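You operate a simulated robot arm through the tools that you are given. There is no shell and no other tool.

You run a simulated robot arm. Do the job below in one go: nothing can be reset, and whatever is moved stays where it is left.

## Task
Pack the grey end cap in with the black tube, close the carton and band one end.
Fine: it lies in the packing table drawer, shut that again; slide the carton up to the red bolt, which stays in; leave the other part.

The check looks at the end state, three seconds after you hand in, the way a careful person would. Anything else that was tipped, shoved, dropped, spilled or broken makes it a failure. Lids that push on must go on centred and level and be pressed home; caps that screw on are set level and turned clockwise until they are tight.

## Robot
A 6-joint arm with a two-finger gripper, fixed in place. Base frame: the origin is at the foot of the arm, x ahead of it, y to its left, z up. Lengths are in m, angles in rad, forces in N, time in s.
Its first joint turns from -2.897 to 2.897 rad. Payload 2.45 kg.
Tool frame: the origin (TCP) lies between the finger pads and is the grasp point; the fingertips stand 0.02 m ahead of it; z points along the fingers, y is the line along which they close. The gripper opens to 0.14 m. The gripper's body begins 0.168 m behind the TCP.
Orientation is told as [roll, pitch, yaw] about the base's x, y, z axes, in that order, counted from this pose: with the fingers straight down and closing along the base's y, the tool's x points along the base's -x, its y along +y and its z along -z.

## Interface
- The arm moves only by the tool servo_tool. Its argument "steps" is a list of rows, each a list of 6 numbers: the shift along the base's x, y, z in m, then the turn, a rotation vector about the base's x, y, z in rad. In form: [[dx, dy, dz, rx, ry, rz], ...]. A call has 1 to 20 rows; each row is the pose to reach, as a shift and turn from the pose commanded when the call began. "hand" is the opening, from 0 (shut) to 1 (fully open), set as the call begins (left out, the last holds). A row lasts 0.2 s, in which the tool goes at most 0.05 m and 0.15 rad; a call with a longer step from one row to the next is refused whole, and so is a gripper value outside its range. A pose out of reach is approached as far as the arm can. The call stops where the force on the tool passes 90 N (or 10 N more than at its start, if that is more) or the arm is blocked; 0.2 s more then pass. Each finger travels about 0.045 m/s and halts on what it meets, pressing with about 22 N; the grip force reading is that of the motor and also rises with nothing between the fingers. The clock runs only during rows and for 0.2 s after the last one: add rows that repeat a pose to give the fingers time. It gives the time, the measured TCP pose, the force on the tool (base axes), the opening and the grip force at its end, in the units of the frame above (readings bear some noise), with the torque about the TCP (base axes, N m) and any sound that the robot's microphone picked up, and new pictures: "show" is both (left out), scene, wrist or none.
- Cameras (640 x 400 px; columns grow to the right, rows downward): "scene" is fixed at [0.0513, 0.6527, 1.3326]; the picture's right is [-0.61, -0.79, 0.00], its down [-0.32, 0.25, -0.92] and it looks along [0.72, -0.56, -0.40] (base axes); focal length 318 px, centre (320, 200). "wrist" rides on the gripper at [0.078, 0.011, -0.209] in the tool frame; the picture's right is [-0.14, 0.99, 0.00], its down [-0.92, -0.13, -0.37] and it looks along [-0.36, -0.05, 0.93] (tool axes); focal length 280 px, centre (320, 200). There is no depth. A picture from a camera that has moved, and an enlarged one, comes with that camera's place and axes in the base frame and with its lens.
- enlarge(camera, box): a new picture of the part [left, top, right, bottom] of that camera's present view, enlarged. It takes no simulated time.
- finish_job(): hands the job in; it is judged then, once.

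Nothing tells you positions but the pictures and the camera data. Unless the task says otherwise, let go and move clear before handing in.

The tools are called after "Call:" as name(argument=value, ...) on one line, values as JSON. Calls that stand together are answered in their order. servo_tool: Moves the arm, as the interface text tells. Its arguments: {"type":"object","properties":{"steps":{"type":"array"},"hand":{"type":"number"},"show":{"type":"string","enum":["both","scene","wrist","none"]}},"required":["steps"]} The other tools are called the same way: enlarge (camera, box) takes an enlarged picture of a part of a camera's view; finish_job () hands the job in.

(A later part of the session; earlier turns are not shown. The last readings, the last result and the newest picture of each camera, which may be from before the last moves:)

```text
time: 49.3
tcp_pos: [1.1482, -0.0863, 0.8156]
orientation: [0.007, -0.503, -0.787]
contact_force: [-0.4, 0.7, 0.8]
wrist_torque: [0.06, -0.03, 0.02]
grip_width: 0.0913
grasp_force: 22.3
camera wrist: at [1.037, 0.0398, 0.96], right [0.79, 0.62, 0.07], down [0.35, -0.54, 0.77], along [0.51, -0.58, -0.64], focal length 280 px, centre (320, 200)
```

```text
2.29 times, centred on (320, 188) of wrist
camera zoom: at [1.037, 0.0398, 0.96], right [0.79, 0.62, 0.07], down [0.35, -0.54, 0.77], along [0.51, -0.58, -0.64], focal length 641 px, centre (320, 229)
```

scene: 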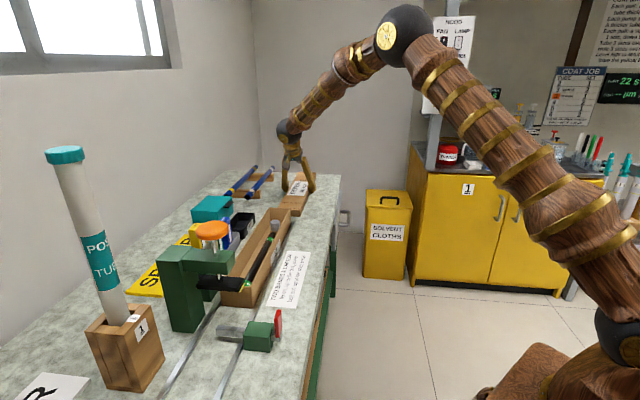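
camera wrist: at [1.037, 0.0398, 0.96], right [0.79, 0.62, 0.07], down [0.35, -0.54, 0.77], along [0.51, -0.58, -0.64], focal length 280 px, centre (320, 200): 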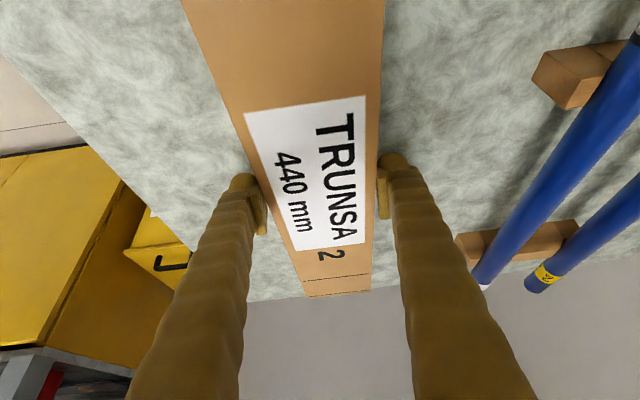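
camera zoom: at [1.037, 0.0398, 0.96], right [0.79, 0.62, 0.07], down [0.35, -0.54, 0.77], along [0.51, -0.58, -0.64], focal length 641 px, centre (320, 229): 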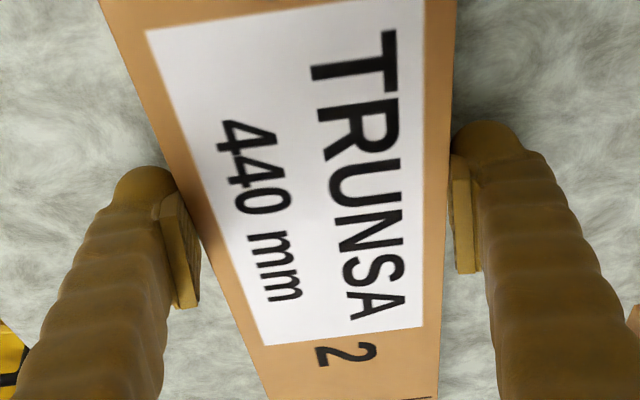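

Call:
enlarge(camera="scene", box=[260, 140, 340, 220])

Call:
servo_tool(steps=[[0, 0, 0.005, 0, 0, 0], [0, 0, 0.01, 0, 0, 0], [0, 0, 0.02, 0, 0, 0], [0, 0, 0.02, 0, 0, 0]])

Call:
enlarge(camera="scene", box=[260, 140, 340, 220])

```text
5.00 times, centred on (300, 180) of scene
camera zoom: at [0.0513, 0.6527, 1.3326], right [-0.61, -0.79, 0.0], down [-0.32, 0.25, -0.92], along [0.72, -0.56, -0.4], focal length 1590 px, centre (420, 300)
```

zoom: 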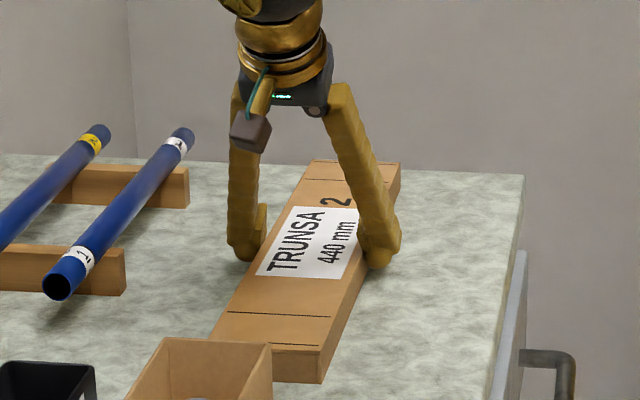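

```text
time: 50.3
tcp_pos: [1.1483, -0.0864, 0.8357]
orientation: [0.007, -0.502, -0.785]
contact_force: [0.3, -0.5, -0.3]
wrist_torque: [0.03, -0.02, -0.01]
grip_width: 0.0912
grasp_force: 22.1
camera wrist: at [1.0372, 0.0397, 0.9805], right [0.79, 0.62, 0.07], down [0.35, -0.54, 0.77], along [0.51, -0.58, -0.64], focal length 280 px, centre (320, 200)
```

scene: 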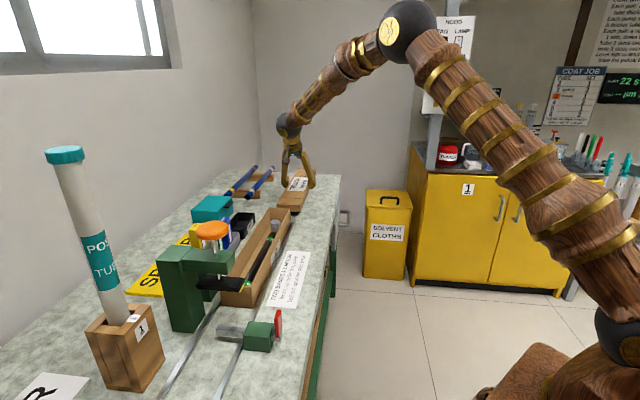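
wrist: 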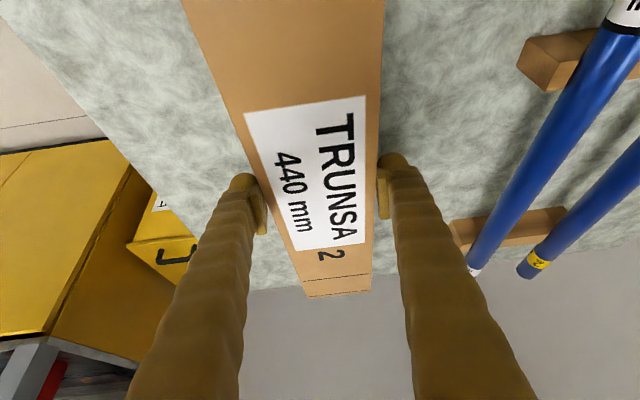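

```text
5.00 times, centred on (300, 180) of scene
camera zoom: at [0.0513, 0.6527, 1.3326], right [-0.61, -0.79, 0.0], down [-0.32, 0.25, -0.92], along [0.72, -0.56, -0.4], focal length 1590 px, centre (420, 300)
```

zoom: 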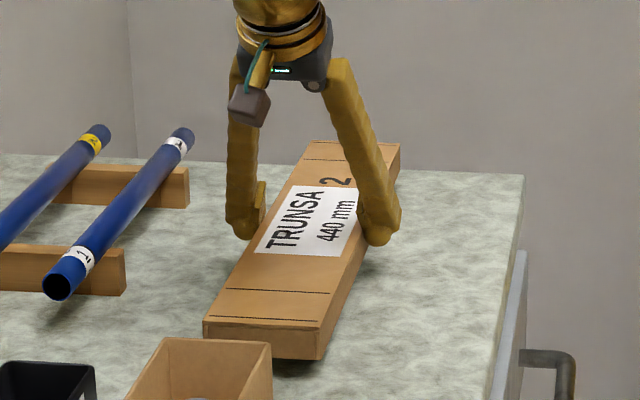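

The lid lifts level. I'll raise it clear and carry it over toward the carton, stopping slightly short to check alignment.

Call:
servo_tool(steps=[[0, 0, 0.03, 0, 0, 0], [0, 0, 0.07, 0, 0, 0], [-0.01, 0.01, 0.11, 0, 0, 0], [-0.034, 0.036, 0.12, 0, 0, 0], [-0.064, 0.069, 0.12, 0, 0, 0], [-0.094, 0.102, 0.12, 0, 0, 0], [-0.124, 0.135, 0.12, 0, 0, 0], [-0.154, 0.168, 0.12, 0, 0, 0], [-0.184, 0.201, 0.12, 0, 0, 0], [-0.214, 0.234, 0.12, 0, 0, 0], [-0.244, 0.267, 0.12, 0, 0, 0], [-0.274, 0.3, 0.12, 0, 0, 0], [-0.298, 0.326, 0.12, 0, 0, 0], [-0.316, 0.3445, 0.12, 0, 0, 0], [-0.316, 0.3445, 0.12, 0, 0, 0], [-0.316, 0.3445, 0.12, 0, 0, 0]])

Call:
enlarge(camera="scene", box=[160, 130, 360, 310])

Call:
enlarge(camera="wrist", box=[160, 100, 480, 340])

```text
time: 53.7
tcp_pos: [0.8307, 0.2592, 0.954]
orientation: [0.005, -0.503, -0.787]
contact_force: [0.5, 0.9, -0.1]
wrist_torque: [0.0, -0.01, -0.03]
grip_width: 0.0913
grasp_force: 22.0
camera wrist: at [0.7202, 0.385, 1.0999], right [0.79, 0.62, 0.07], down [0.35, -0.54, 0.77], along [0.51, -0.58, -0.64], focal length 280 px, centre (320, 200)
```

scene: 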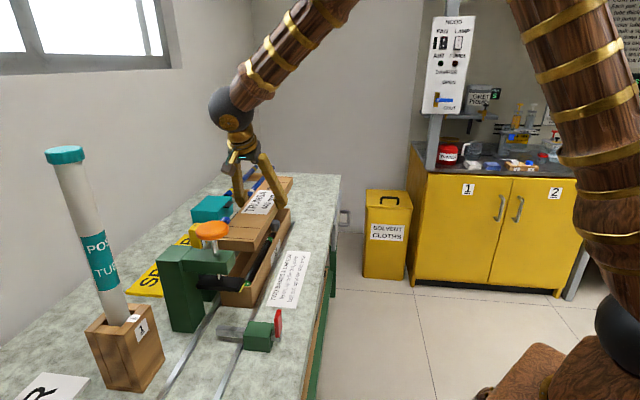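
wrist: 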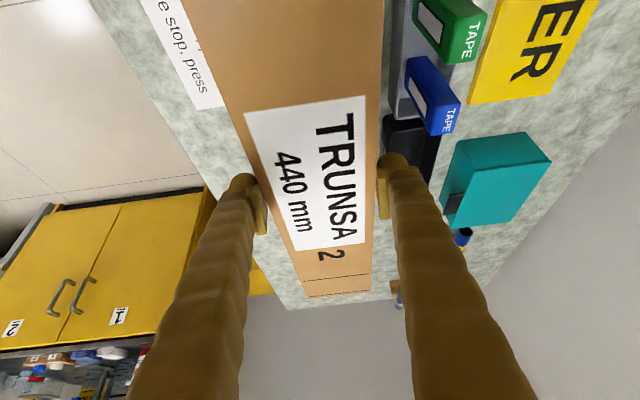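

```text
2.22 times, centred on (260, 220) of scene
camera zoom: at [0.0513, 0.6527, 1.3326], right [-0.61, -0.79, 0.0], down [-0.32, 0.25, -0.92], along [0.72, -0.56, -0.4], focal length 707 px, centre (453, 156)
```

zoom: 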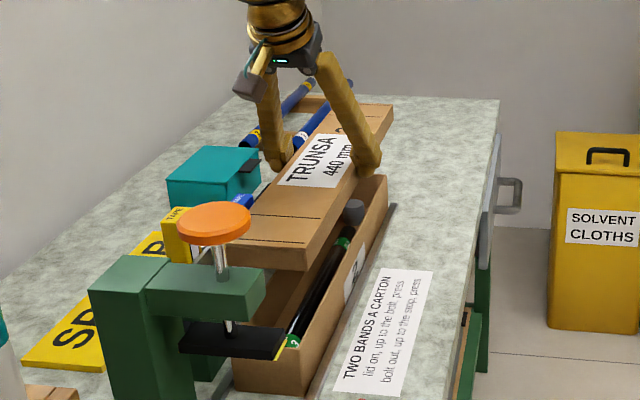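

```text
1.67 times, centred on (320, 220) of wrist
camera zoom: at [0.7202, 0.385, 1.0999], right [0.79, 0.62, 0.07], down [0.35, -0.54, 0.77], along [0.51, -0.58, -0.64], focal length 467 px, centre (320, 167)
```

zoom: 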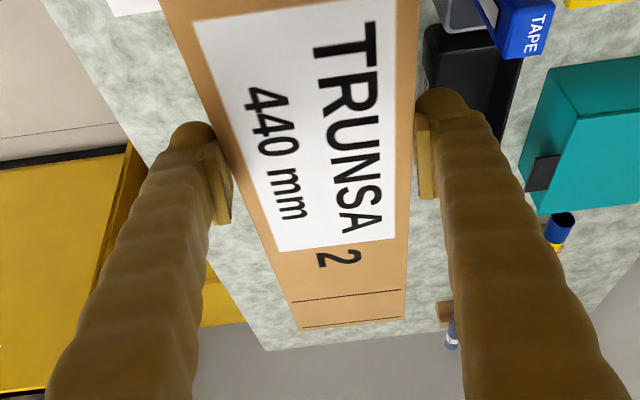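

Clearances look fine. I'll complete the move over the carton and lower to a few centimetres above the rim.

Call:
servo_tool(steps=[[-0.014, 0.014, -0.01, 0, 0, 0], [-0.0267, 0.0272, -0.025, 0, 0, 0], [-0.0267, 0.0272, -0.045, 0, 0, 0], [-0.0267, 0.0272, -0.05, 0, 0, 0], [-0.0267, 0.0272, -0.05, 0, 0, 0]])

Call:
enlarge(camera="scene", box=[200, 210, 320, 310])

Call:
enlarge(camera="scene", box=[200, 150, 320, 250])

Call:
enlarge(camera="wrist", box=[160, 0, 480, 200])

Call:
enlarge(camera="wrist", box=[200, 160, 440, 330])

```text
time: 54.9
tcp_pos: [0.8058, 0.2856, 0.9049]
orientation: [0.006, -0.503, -0.787]
contact_force: [0.2, 0.1, -1.7]
wrist_torque: [0.01, -0.04, -0.02]
grip_width: 0.0911
grasp_force: 22.2
camera wrist: at [0.6945, 0.4116, 1.0501], right [0.79, 0.62, 0.07], down [0.35, -0.54, 0.77], along [0.51, -0.58, -0.64], focal length 280 px, centre (320, 200)
```

scene: 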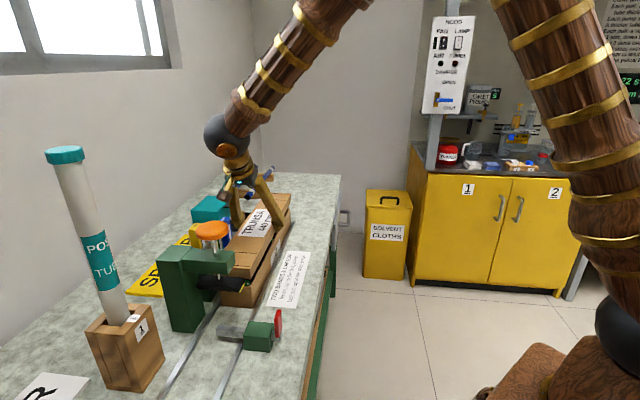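
wrist: 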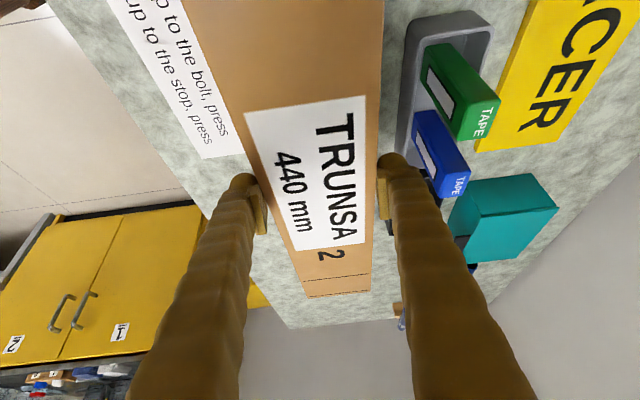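

```text
4.00 times, centred on (260, 260) of scene
camera zoom: at [0.0513, 0.6527, 1.3326], right [-0.61, -0.79, 0.0], down [-0.32, 0.25, -0.92], along [0.72, -0.56, -0.4], focal length 1272 px, centre (560, -40)
```

zoom: 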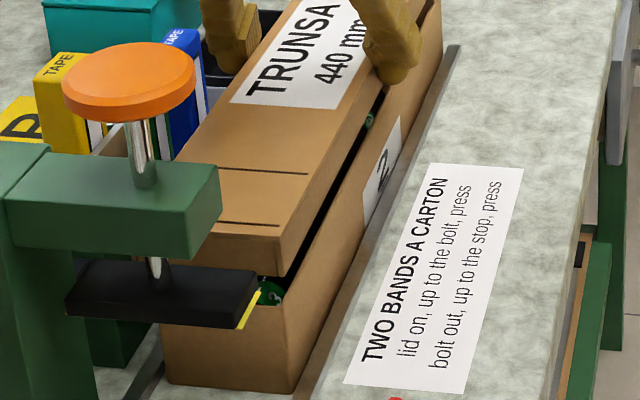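

```text
4.00 times, centred on (260, 200) of scene
camera zoom: at [0.0513, 0.6527, 1.3326], right [-0.61, -0.79, 0.0], down [-0.32, 0.25, -0.92], along [0.72, -0.56, -0.4], focal length 1272 px, centre (560, 200)
```

zoom: 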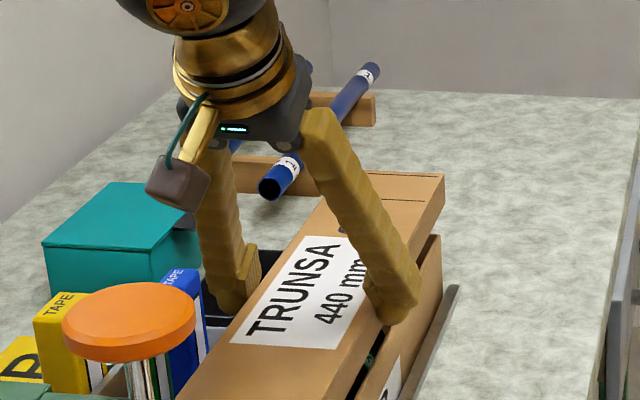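

```text
2.00 times, centred on (320, 100) of wrist
camera zoom: at [0.6945, 0.4116, 1.0501], right [0.79, 0.62, 0.07], down [0.35, -0.54, 0.77], along [0.51, -0.58, -0.64], focal length 561 px, centre (320, 400)
```

zoom: 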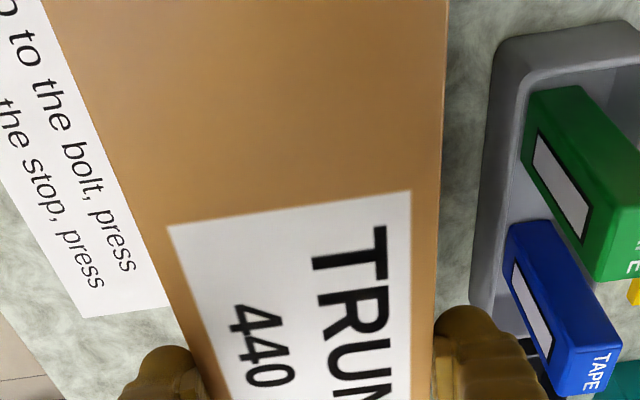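

```text
2.35 times, centred on (320, 245) of wrist
camera zoom: at [0.6945, 0.4116, 1.0501], right [0.79, 0.62, 0.07], down [0.35, -0.54, 0.77], along [0.51, -0.58, -0.64], focal length 660 px, centre (320, 94)
```

zoom: 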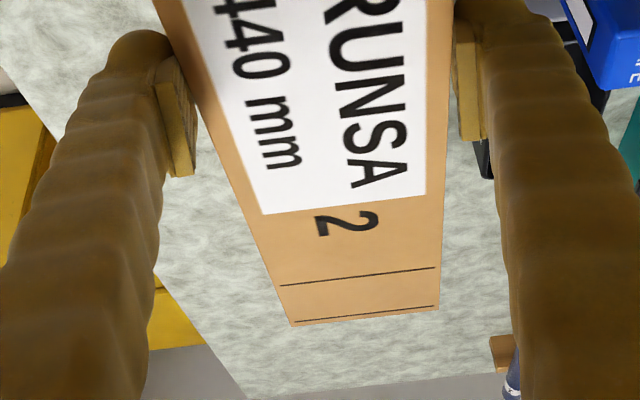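

I need a finer comparison of the lid's corners with the carton's. I'll enlarge the near and far corners.

Call:
enlarge(camera="scene", box=[235, 260, 291, 310])

Call:
enlarge(camera="scene", box=[260, 180, 316, 230])

```text
8.00 times, centred on (263, 285) of scene
camera zoom: at [0.0513, 0.6527, 1.3326], right [-0.61, -0.79, 0.0], down [-0.32, 0.25, -0.92], along [0.72, -0.56, -0.4], focal length 2545 px, centre (776, -480)
```

zoom: 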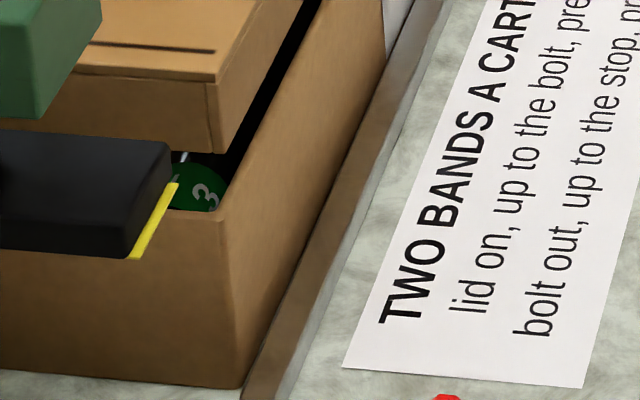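

```text
8.00 times, centred on (288, 205) of scene
camera zoom: at [0.0513, 0.6527, 1.3326], right [-0.61, -0.79, 0.0], down [-0.32, 0.25, -0.92], along [0.72, -0.56, -0.4], focal length 2545 px, centre (576, 160)
```

zoom: 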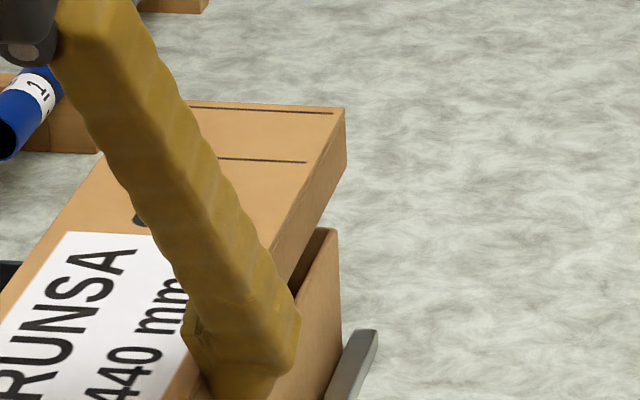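

The comparisons are sensitive to height error, so I'll lower the lid to just above the rim where offsets read directly.

Call:
servo_tool(steps=[[0, 0, -0.007, 0, 0, 0], [0, 0, -0.014, 0, 0, 0], [0, 0, -0.017, 0, 0, 0]], show="scene")

Call:
enlarge(camera="scene", box=[235, 260, 291, 310])

Call:
enlarge(camera="scene", box=[260, 180, 316, 230])

Call:
enlarge(camera="scene", box=[235, 215, 305, 280])

```text
time: 55.7
tcp_pos: [0.8059, 0.2864, 0.8866]
orientation: [0.004, -0.504, -0.788]
contact_force: [0.3, 0.8, -0.7]
wrist_torque: [-0.01, 0.02, 0.02]
grip_width: 0.0912
grasp_force: 21.5
```

scene: 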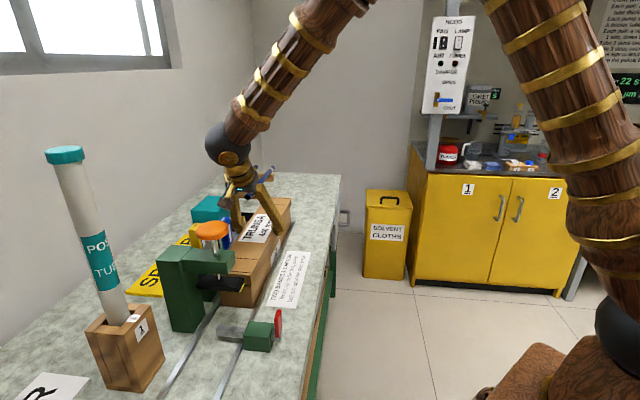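

```text
8.00 times, centred on (263, 285) of scene
camera zoom: at [0.0513, 0.6527, 1.3326], right [-0.61, -0.79, 0.0], down [-0.32, 0.25, -0.92], along [0.72, -0.56, -0.4], focal length 2545 px, centre (776, -480)
```

zoom: 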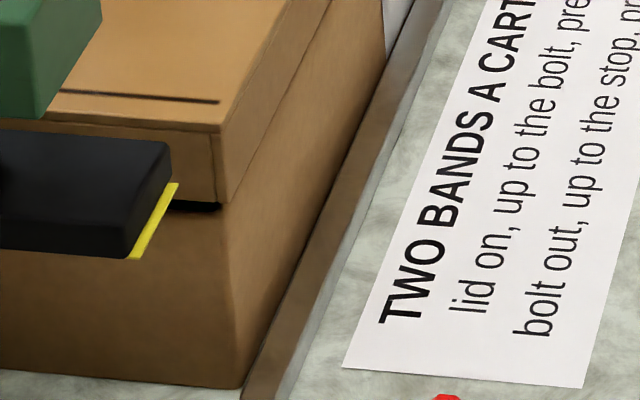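

```text
8.00 times, centred on (288, 205) of scene
camera zoom: at [0.0513, 0.6527, 1.3326], right [-0.61, -0.79, 0.0], down [-0.32, 0.25, -0.92], along [0.72, -0.56, -0.4], focal length 2545 px, centre (576, 160)
```

zoom: 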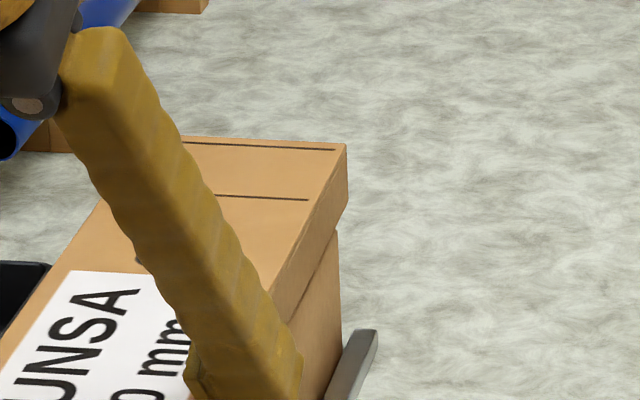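

```text
6.15 times, centred on (270, 248) of scene
camera zoom: at [0.0513, 0.6527, 1.3326], right [-0.61, -0.79, 0.0], down [-0.32, 0.25, -0.92], along [0.72, -0.56, -0.4], focal length 1958 px, centre (628, -92)
```

zoom: 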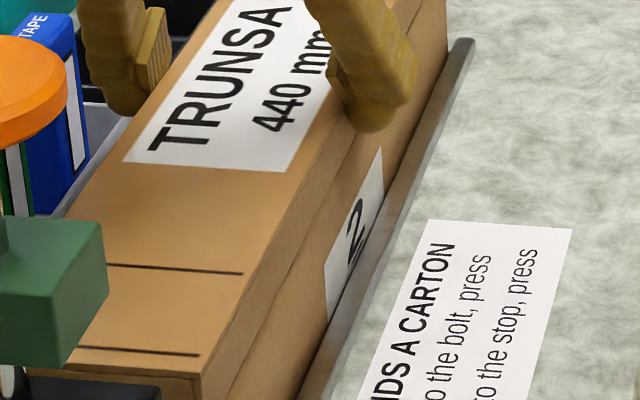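

Combining the views, the lid overhangs both ends and the front by a few millimetres, close to centred. I'll shift it 2 mm toward the far end and lower gently while watching the force.

Call:
servo_tool(steps=[[0.001, -0.0015, -0.002, 0, 0, 0], [0.001, -0.0018, -0.005, 0, 0, 0], [0.001, -0.0018, -0.008, 0, 0, 0]], show="none")

Call:
enlarge(camera="scene", box=[235, 260, 291, 310])

Call:
enlarge(camera="scene", box=[260, 180, 316, 230])

```text
time: 56.5
tcp_pos: [0.8075, 0.2844, 0.8792]
orientation: [0.005, -0.504, -0.788]
contact_force: [-0.7, -0.5, 4.9]
wrist_torque: [0.07, 0.18, 0.11]
grip_width: 0.0912
grasp_force: 22.2
```

```text
8.00 times, centred on (263, 285) of scene
camera zoom: at [0.0513, 0.6527, 1.3326], right [-0.61, -0.79, 0.0], down [-0.32, 0.25, -0.92], along [0.72, -0.56, -0.4], focal length 2545 px, centre (776, -480)
```

zoom: 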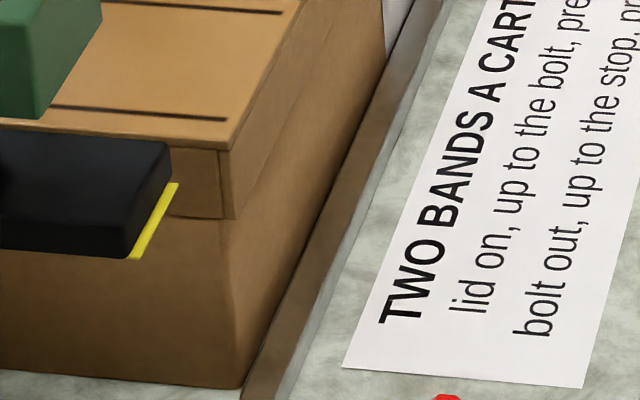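

```text
8.00 times, centred on (288, 205) of scene
camera zoom: at [0.0513, 0.6527, 1.3326], right [-0.61, -0.79, 0.0], down [-0.32, 0.25, -0.92], along [0.72, -0.56, -0.4], focal length 2545 px, centre (576, 160)
```

zoom: 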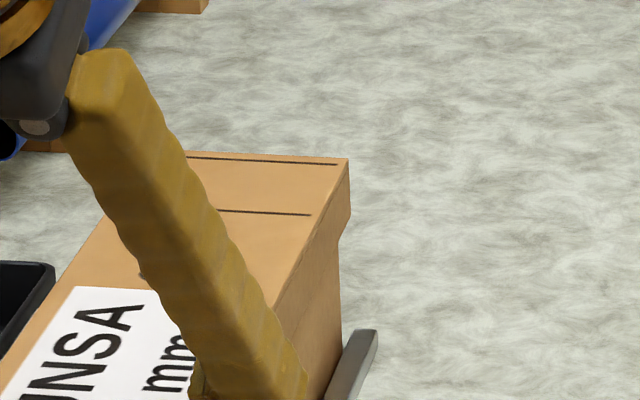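

There is light contact at this height. I'll zoom in tightly on the near corner to see how the lid and rim engage.

Call:
enlarge(camera="scene", box=[252, 268, 276, 292])

Call:
enlarge(camera="scene", box=[280, 195, 308, 223])

Call:
enlarge(camera="scene", box=[250, 225, 310, 275])

```text
16.00 times, centred on (264, 280) of scene
camera zoom: at [0.0513, 0.6527, 1.3326], right [-0.61, -0.79, 0.0], down [-0.32, 0.25, -0.92], along [0.72, -0.56, -0.4], focal length 5090 px, centre (1216, -1080)
```

zoom: 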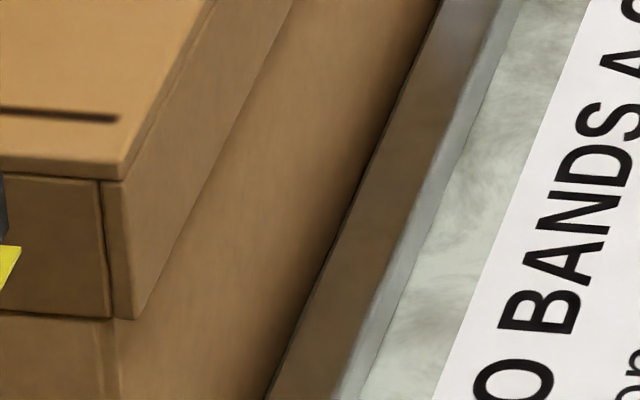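

```text
14.29 times, centred on (294, 209) of scene
camera zoom: at [0.0513, 0.6527, 1.3326], right [-0.61, -0.79, 0.0], down [-0.32, 0.25, -0.92], along [0.72, -0.56, -0.4], focal length 4544 px, centre (691, 71)
```

zoom: 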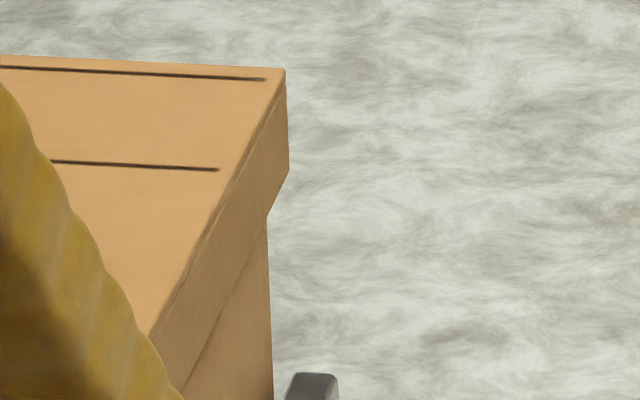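

```text
8.00 times, centred on (280, 250) of scene
camera zoom: at [0.0513, 0.6527, 1.3326], right [-0.61, -0.79, 0.0], down [-0.32, 0.25, -0.92], along [0.72, -0.56, -0.4], focal length 2545 px, centre (640, -200)
```

zoom: 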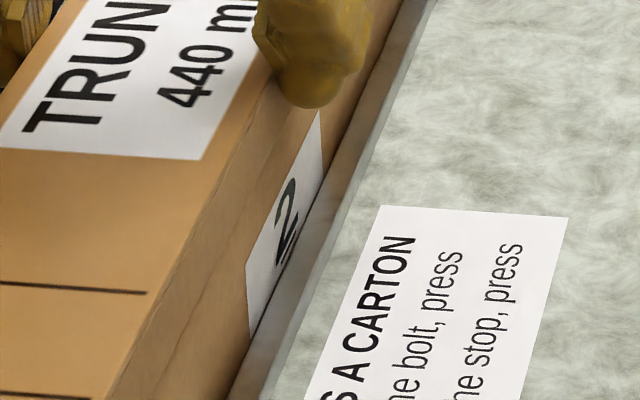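

The skirt overhangs the front properly, but the overhang at the near end looks smaller than at the far end, which fits the light contact I felt. I'll lift slightly, shift 3 mm toward the bolt, and lower again.

Call:
servo_tool(steps=[[0, 0, 0.003, 0, 0, 0], [-0.0021, 0.0021, 0.003, 0, 0, 0], [-0.0021, 0.0021, 0, 0, 0, 0], [-0.0021, 0.0021, 0, 0, 0, 0]], show="none")

Call:
servo_tool(steps=[[0, 0, -0.002, 0, 0, 0], [0, 0, -0.002, 0, 0, 0]], show="none")

```text
time: 57.5
tcp_pos: [0.8037, 0.2868, 0.8807]
orientation: [0.005, -0.502, -0.787]
contact_force: [-0.6, -0.6, 2.8]
wrist_torque: [0.0, 0.04, 0.16]
grip_width: 0.0911
grasp_force: 22.5
```

```text
time: 58.1
tcp_pos: [0.8041, 0.2853, 0.8777]
orientation: [0.006, -0.503, -0.787]
contact_force: [-0.9, 0.2, 0.0]
wrist_torque: [0.11, 0.05, -0.05]
grip_width: 0.0911
grasp_force: 21.8
```

Contact vanished and the lid is going on. I'll continue in small steps.

Call:
servo_tool(steps=[[0, 0, -0.002, 0, 0, 0], [0, 0, -0.003, 0, 0, 0]], show="none")

Call:
servo_tool(steps=[[0, 0, -0.002, 0, 0, 0], [0, 0, -0.003, 0, 0, 0]], show="none")

Call:
enlarge(camera="scene", box=[235, 260, 291, 310])

Call:
enlarge(camera="scene", box=[260, 180, 316, 230])

```text
time: 58.7
tcp_pos: [0.8038, 0.2854, 0.8749]
orientation: [0.005, -0.504, -0.788]
contact_force: [0.1, -0.7, 1.4]
wrist_torque: [0.27, 0.29, 0.01]
grip_width: 0.0912
grasp_force: 22.1
```

```text
time: 59.3
tcp_pos: [0.8034, 0.2861, 0.8718]
orientation: [0.006, -0.502, -0.786]
contact_force: [1.1, -0.3, 2.1]
wrist_torque: [0.32, 0.29, -0.06]
grip_width: 0.0915
grasp_force: 21.7
```

```text
8.00 times, centred on (263, 285) of scene
camera zoom: at [0.0513, 0.6527, 1.3326], right [-0.61, -0.79, 0.0], down [-0.32, 0.25, -0.92], along [0.72, -0.56, -0.4], focal length 2545 px, centre (776, -480)
```

zoom: 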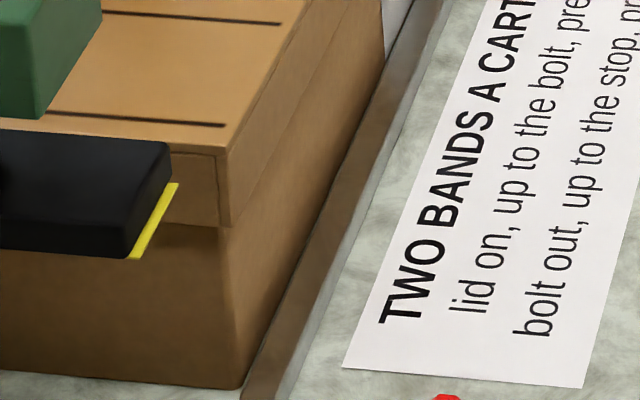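

```text
8.00 times, centred on (288, 205) of scene
camera zoom: at [0.0513, 0.6527, 1.3326], right [-0.61, -0.79, 0.0], down [-0.32, 0.25, -0.92], along [0.72, -0.56, -0.4], focal length 2545 px, centre (576, 160)
```

zoom: 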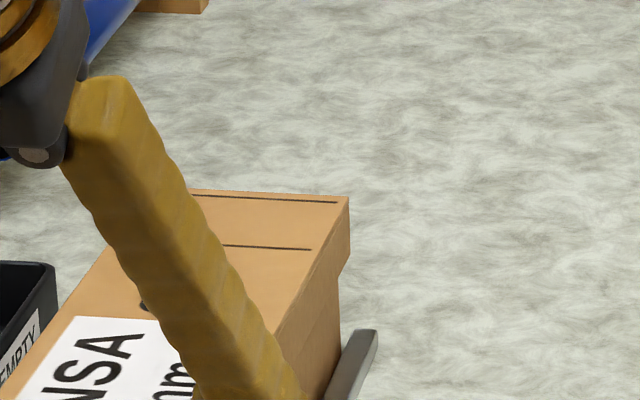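

The far end dropped more than the near end, so the lid is pitching with its near end caught on the rim. I'll look closely before correcting.

Call:
enlarge(camera="scene", box=[248, 266, 276, 294])

Call:
enlarge(camera="scene", box=[190, 180, 310, 310])

Call:
enlarge(camera="wrist", box=[160, 60, 480, 320])

```text
14.29 times, centred on (262, 280) of scene
camera zoom: at [0.0513, 0.6527, 1.3326], right [-0.61, -0.79, 0.0], down [-0.32, 0.25, -0.92], along [0.72, -0.56, -0.4], focal length 4544 px, centre (1149, -943)
```

zoom: 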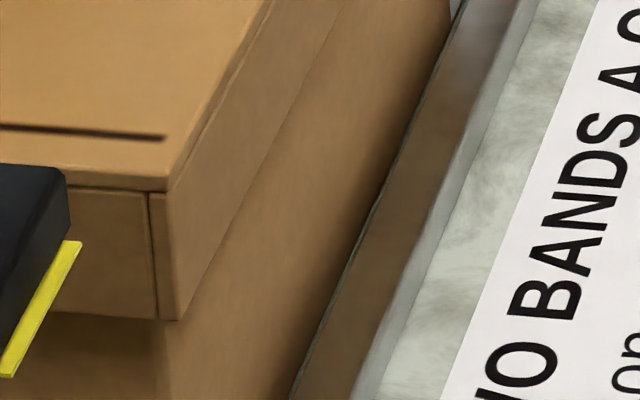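

```text
3.08 times, centred on (250, 245) of scene
camera zoom: at [0.0513, 0.6527, 1.3326], right [-0.61, -0.79, 0.0], down [-0.32, 0.25, -0.92], along [0.72, -0.56, -0.4], focal length 979 px, centre (535, 62)
```

zoom: 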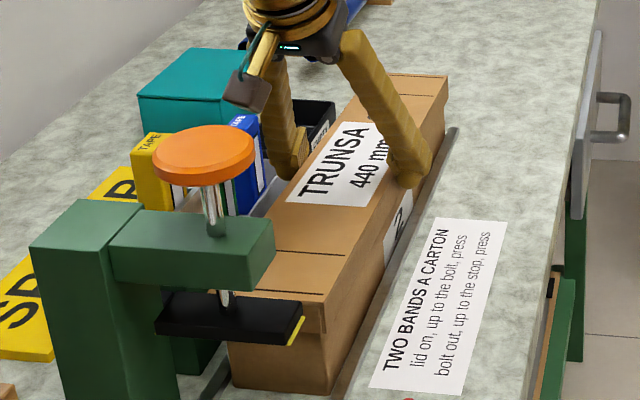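

```text
1.54 times, centred on (320, 190) of wrist
camera zoom: at [0.6932, 0.4119, 1.0171], right [0.79, 0.61, 0.07], down [0.35, -0.54, 0.77], along [0.51, -0.58, -0.64], focal length 431 px, centre (320, 215)
```

zoom: 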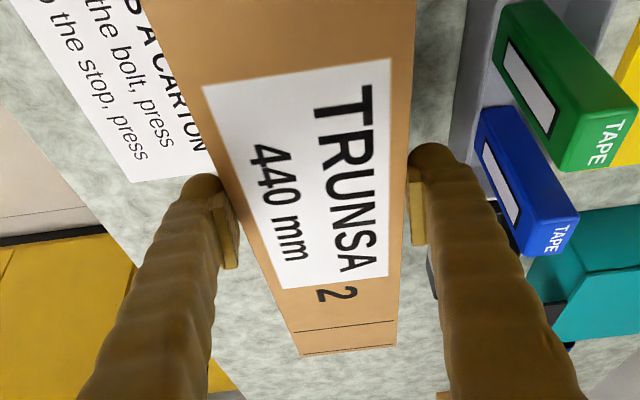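

The near end is resting on the rim while the far end has dropped over it. I'll unload a little, shift 4 mm more toward the bolt, and lower again.

Call:
servo_tool(steps=[[0, 0, 0.004, 0, 0, 0], [-0.0014, 0.0014, 0.004, 0, 0, 0], [-0.0028, 0.0028, 0.004, 0, 0, 0], [-0.0028, 0.0028, 0.001, 0, 0, 0], [-0.0028, 0.0028, -0.001, 0, 0, 0]], show="none")

Call:
enlarge(camera="scene", box=[248, 266, 276, 294])

Call:
enlarge(camera="scene", box=[260, 180, 316, 230])

```text
time: 60.5
tcp_pos: [0.8007, 0.2882, 0.8708]
orientation: [0.006, -0.502, -0.787]
contact_force: [-0.4, 0.8, -0.3]
wrist_torque: [-0.06, -0.02, -0.04]
grip_width: 0.0908
grasp_force: 22.2
```

```text
14.29 times, centred on (262, 280) of scene
camera zoom: at [0.0513, 0.6527, 1.3326], right [-0.61, -0.79, 0.0], down [-0.32, 0.25, -0.92], along [0.72, -0.56, -0.4], focal length 4544 px, centre (1149, -943)
```

zoom: 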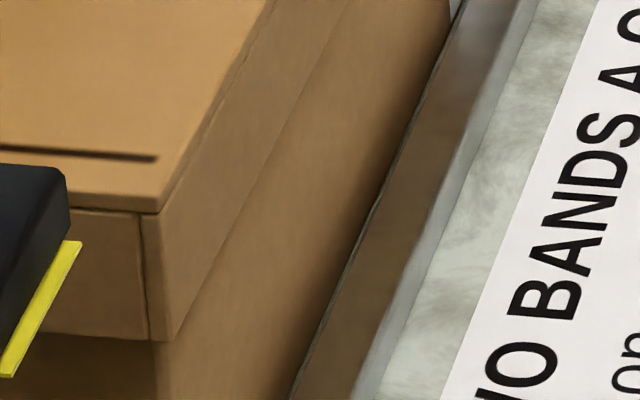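

```text
8.00 times, centred on (288, 205) of scene
camera zoom: at [0.0513, 0.6527, 1.3326], right [-0.61, -0.79, 0.0], down [-0.32, 0.25, -0.92], along [0.72, -0.56, -0.4], focal length 2545 px, centre (576, 160)
```

zoom: 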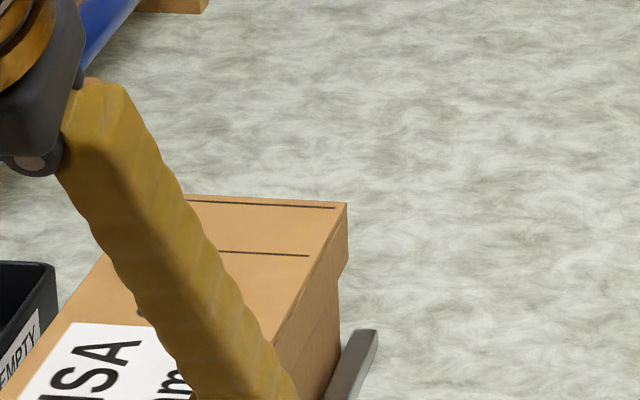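

Contact is free again. Lowering further in small steps.

Call:
servo_tool(steps=[[0, 0, -0.002, 0, 0, 0], [0, 0, -0.004, 0, 0, 0]], show="none")

Call:
enlarge(camera="scene", box=[248, 266, 276, 294])

Call:
enlarge(camera="scene", box=[260, 180, 316, 230])

```text
time: 61.1
tcp_pos: [0.8004, 0.2894, 0.866]
orientation: [0.005, -0.503, -0.785]
contact_force: [-0.3, -1.0, -0.5]
wrist_torque: [-0.01, 0.02, 0.01]
grip_width: 0.0913
grasp_force: 22.3
```

```text
14.29 times, centred on (262, 280) of scene
camera zoom: at [0.0513, 0.6527, 1.3326], right [-0.61, -0.79, 0.0], down [-0.32, 0.25, -0.92], along [0.72, -0.56, -0.4], focal length 4544 px, centre (1149, -943)
```

zoom: 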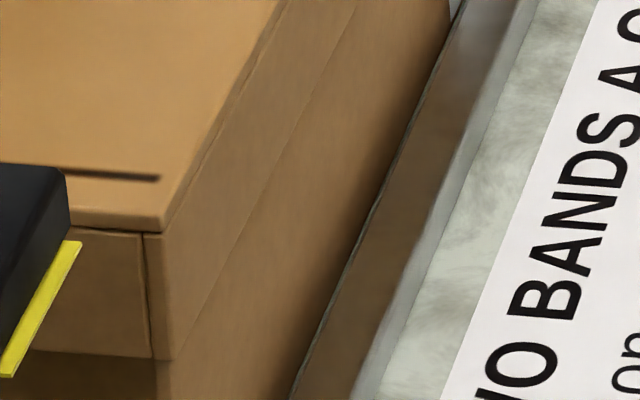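

```text
8.00 times, centred on (288, 205) of scene
camera zoom: at [0.0513, 0.6527, 1.3326], right [-0.61, -0.79, 0.0], down [-0.32, 0.25, -0.92], along [0.72, -0.56, -0.4], focal length 2545 px, centre (576, 160)
```

zoom: 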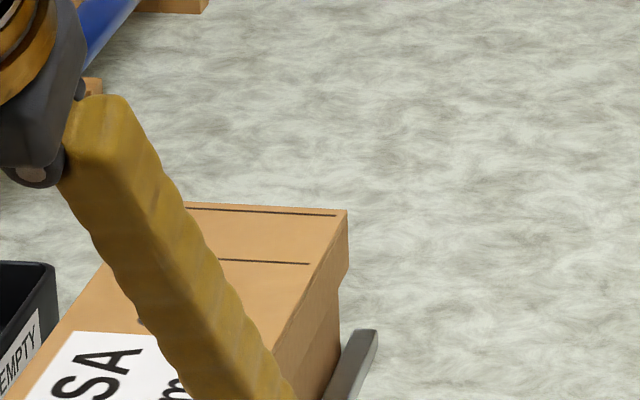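

Both ends are descending freely. I'll continue down until it seats.

Call:
servo_tool(steps=[[0, 0, -0.002, 0, 0, 0], [0, 0, -0.004, 0, 0, 0]], show="none")

Call:
servo_tool(steps=[[0, 0, -0.002, 0, 0, 0], [0, 0, -0.004, 0, 0, 0]], show="scene")

Call:
enlarge(camera="scene", box=[190, 180, 310, 310])

Call:
enlarge(camera="scene", box=[260, 180, 316, 230])

Call:
enlarge(camera="scene", box=[248, 266, 276, 294])

```text
time: 61.7
tcp_pos: [0.801, 0.2893, 0.8647]
orientation: [0.006, -0.502, -0.788]
contact_force: [1.1, -0.9, 1.9]
wrist_torque: [-0.35, -0.33, -0.03]
grip_width: 0.0915
grasp_force: 22.4
```

```text
time: 62.3
tcp_pos: [0.8032, 0.2891, 0.859]
orientation: [0.005, -0.502, -0.787]
contact_force: [-0.5, 0.0, 1.6]
wrist_torque: [-0.28, -0.29, -0.01]
grip_width: 0.0913
grasp_force: 22.5
```

scene: 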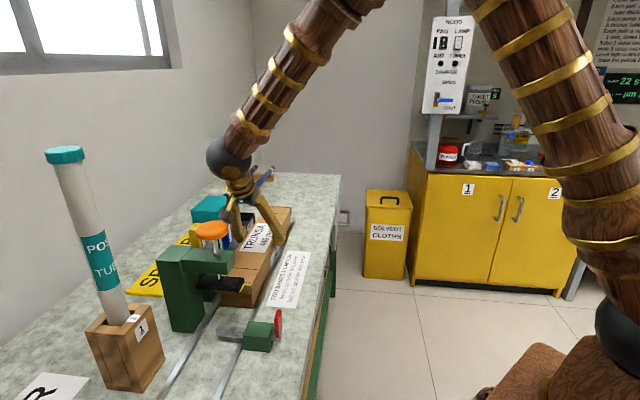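

```text
3.08 times, centred on (250, 245) of scene
camera zoom: at [0.0513, 0.6527, 1.3326], right [-0.61, -0.79, 0.0], down [-0.32, 0.25, -0.92], along [0.72, -0.56, -0.4], focal length 979 px, centre (535, 62)
```

zoom: 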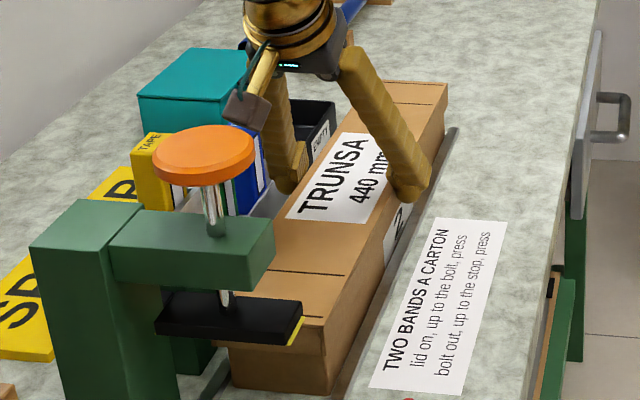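

```text
8.00 times, centred on (288, 205) of scene
camera zoom: at [0.0513, 0.6527, 1.3326], right [-0.61, -0.79, 0.0], down [-0.32, 0.25, -0.92], along [0.72, -0.56, -0.4], focal length 2545 px, centre (576, 160)
```

zoom: 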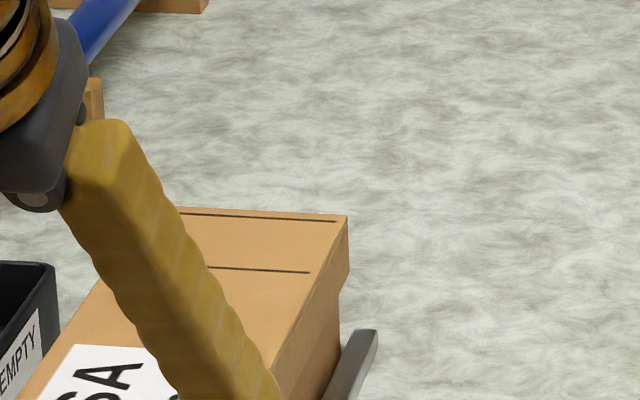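

```text
14.29 times, centred on (262, 280) of scene
camera zoom: at [0.0513, 0.6527, 1.3326], right [-0.61, -0.79, 0.0], down [-0.32, 0.25, -0.92], along [0.72, -0.56, -0.4], focal length 4544 px, centre (1149, -943)
```

zoom: 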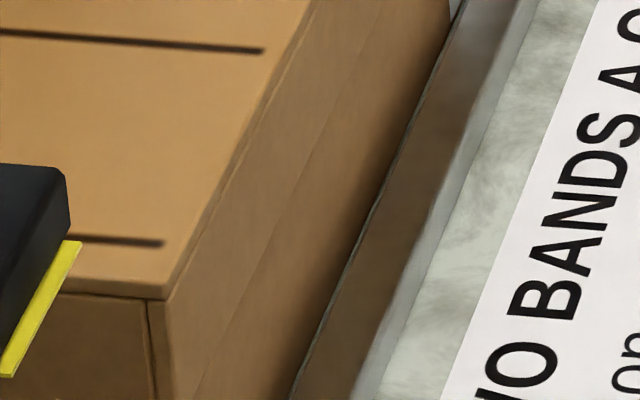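

The far end is seated and the near end is coming level. A bit more to go.

Call:
servo_tool(steps=[[0, 0, -0.002, 0, 0, 0], [0, 0, -0.004, 0, 0, 0]], show="none")

Call:
servo_tool(steps=[[0, 0, -0.002, 0, 0, 0]], show="none")

Call:
enlarge(camera="scene", box=[190, 180, 310, 310])

Call:
enlarge(camera="scene", box=[248, 266, 284, 302])

Call:
enlarge(camera="scene", box=[260, 180, 316, 230])

```text
time: 62.9
tcp_pos: [0.8013, 0.2895, 0.8556]
orientation: [0.005, -0.503, -0.788]
contact_force: [0.4, -0.3, 5.9]
wrist_torque: [-0.08, 0.08, 0.01]
grip_width: 0.091
grasp_force: 21.9
```

```text
time: 63.3
tcp_pos: [0.8019, 0.2901, 0.8533]
orientation: [0.007, -0.504, -0.791]
contact_force: [-3.4, -1.0, 25.8]
wrist_torque: [0.08, 0.25, 0.03]
grip_width: 0.0917
grasp_force: 21.9
```

```text
3.08 times, centred on (250, 245) of scene
camera zoom: at [0.0513, 0.6527, 1.3326], right [-0.61, -0.79, 0.0], down [-0.32, 0.25, -0.92], along [0.72, -0.56, -0.4], focal length 979 px, centre (535, 62)
```

zoom: 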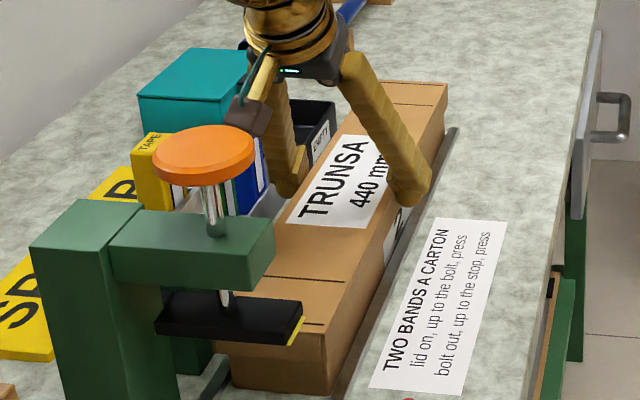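

```text
11.11 times, centred on (266, 284) of scene
camera zoom: at [0.0513, 0.6527, 1.3326], right [-0.61, -0.79, 0.0], down [-0.32, 0.25, -0.92], along [0.72, -0.56, -0.4], focal length 3534 px, centre (920, -733)
```

zoom: 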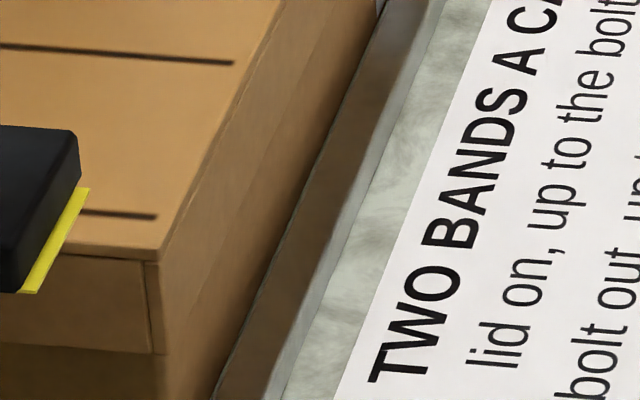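

```text
8.00 times, centred on (288, 205) of scene
camera zoom: at [0.0513, 0.6527, 1.3326], right [-0.61, -0.79, 0.0], down [-0.32, 0.25, -0.92], along [0.72, -0.56, -0.4], focal length 2545 px, centre (576, 160)
```

zoom: 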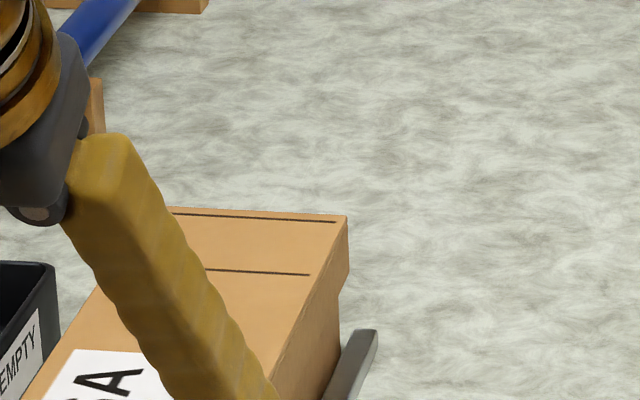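

The lid is down on both ends, with 26 N of resistance. I'll open the fingers only slightly, because the tape holder is close behind, then lift away.

Call:
servo_tool(steps=[[0, 0, 0.002, 0, 0, 0], [0, 0, 0.002, 0, 0, 0], [0, 0, 0.002, 0, 0, 0], [0, 0, 0.002, 0, 0, 0]], hand=0.75, show="wrist")

Call:
servo_tool(steps=[[0, 0, 0.015, 0, 0, 0], [0, 0, 0.035, 0, 0, 0], [0, 0, 0.075, 0, 0, 0], [0, 0, 0.115, 0.085, 0.085, 0], [0, 0, 0.15, 0.17, 0.17, 0], [0, 0, 0.18, 0.26, 0.26, 0], [0, 0, 0.2, 0.355, 0.355, 0]])

Call:
enlarge(camera="scene", box=[180, 170, 320, 310])

```text
time: 64.3
tcp_pos: [0.8005, 0.2887, 0.8555]
orientation: [0.005, -0.503, -0.786]
contact_force: [-0.2, -0.3, -0.2]
wrist_torque: [0.0, -0.03, -0.01]
grip_width: 0.1051
grasp_force: 0.1
camera wrist: at [0.6902, 0.4147, 1.0002], right [0.79, 0.62, 0.07], down [0.35, -0.54, 0.77], along [0.51, -0.58, -0.64], focal length 280 px, centre (320, 200)
```

wrist: 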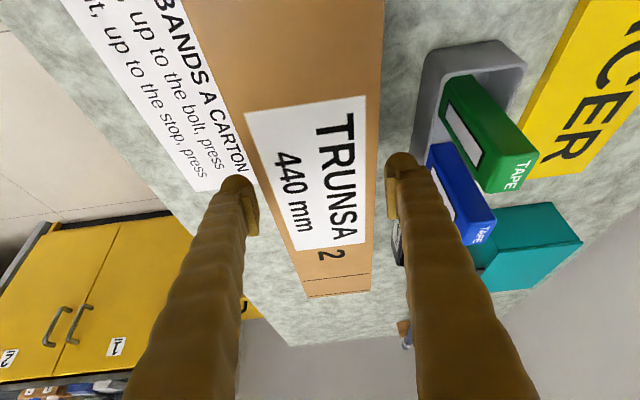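

```text
time: 65.9
tcp_pos: [0.8015, 0.2886, 1.0566]
orientation: [0.005, -0.001, -0.786]
contact_force: [0.4, 0.9, -0.1]
wrist_torque: [-0.02, -0.03, -0.03]
grip_width: 0.105
grasp_force: 0.0
camera wrist: at [0.7547, 0.3502, 1.2645], right [0.8, 0.6, 0.0], down [0.56, -0.74, 0.37], along [0.22, -0.29, -0.93], focal length 280 px, centre (320, 200)
```

scene: 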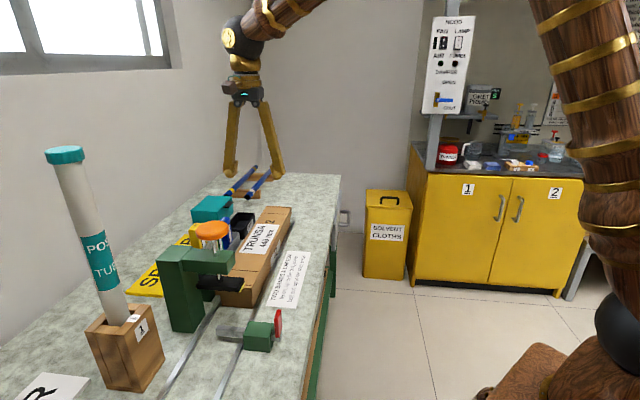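
wrist: 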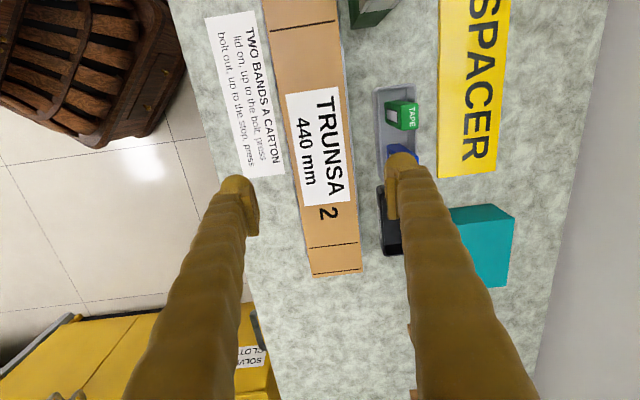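

```text
2.86 times, centred on (250, 240) of scene
camera zoom: at [0.0513, 0.6527, 1.3326], right [-0.61, -0.79, 0.0], down [-0.32, 0.25, -0.92], along [0.72, -0.56, -0.4], focal length 909 px, centre (520, 86)
```

zoom: 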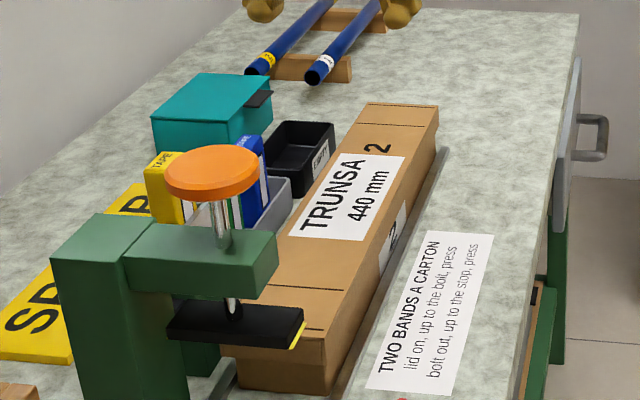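

The lid sits on the carton. I'll check the seam, then press it home with closed fingers.

Call:
enlarge(camera="scene", box=[235, 200, 305, 260])

Call:
enlarge(camera="scene", box=[240, 255, 296, 311])

Call:
enlarge(camera="wrist", box=[200, 0, 480, 290])

```text
6.67 times, centred on (270, 230) of scene
camera zoom: at [0.0513, 0.6527, 1.3326], right [-0.61, -0.79, 0.0], down [-0.32, 0.25, -0.92], along [0.72, -0.56, -0.4], focal length 2121 px, centre (653, 0)
```

zoom: 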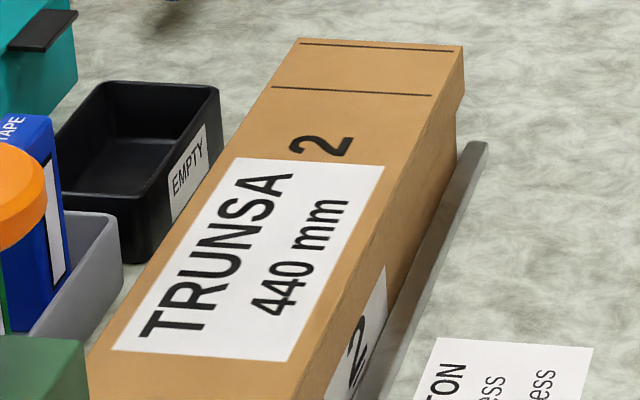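

```text
7.14 times, centred on (268, 283) of scene
camera zoom: at [0.0513, 0.6527, 1.3326], right [-0.61, -0.79, 0.0], down [-0.32, 0.25, -0.92], along [0.72, -0.56, -0.4], focal length 2272 px, centre (691, -393)
```

zoom: 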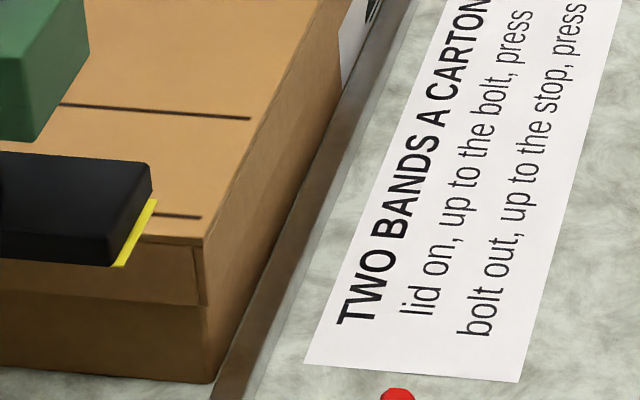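

```text
1.38 times, centred on (340, 145) of wrist
camera zoom: at [0.7547, 0.3502, 1.2645], right [0.8, 0.6, 0.0], down [0.56, -0.74, 0.37], along [0.22, -0.29, -0.93], focal length 387 px, centre (292, 276)
```

zoom: 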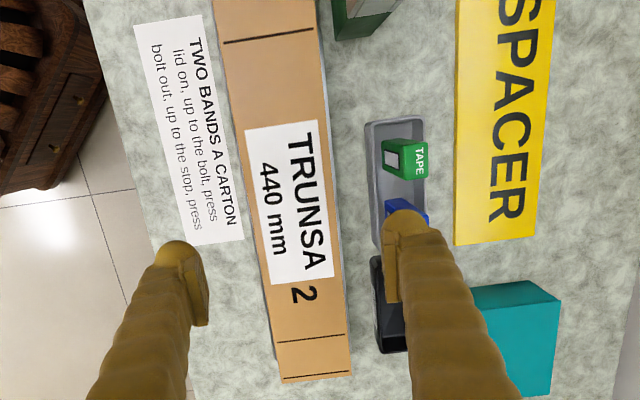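

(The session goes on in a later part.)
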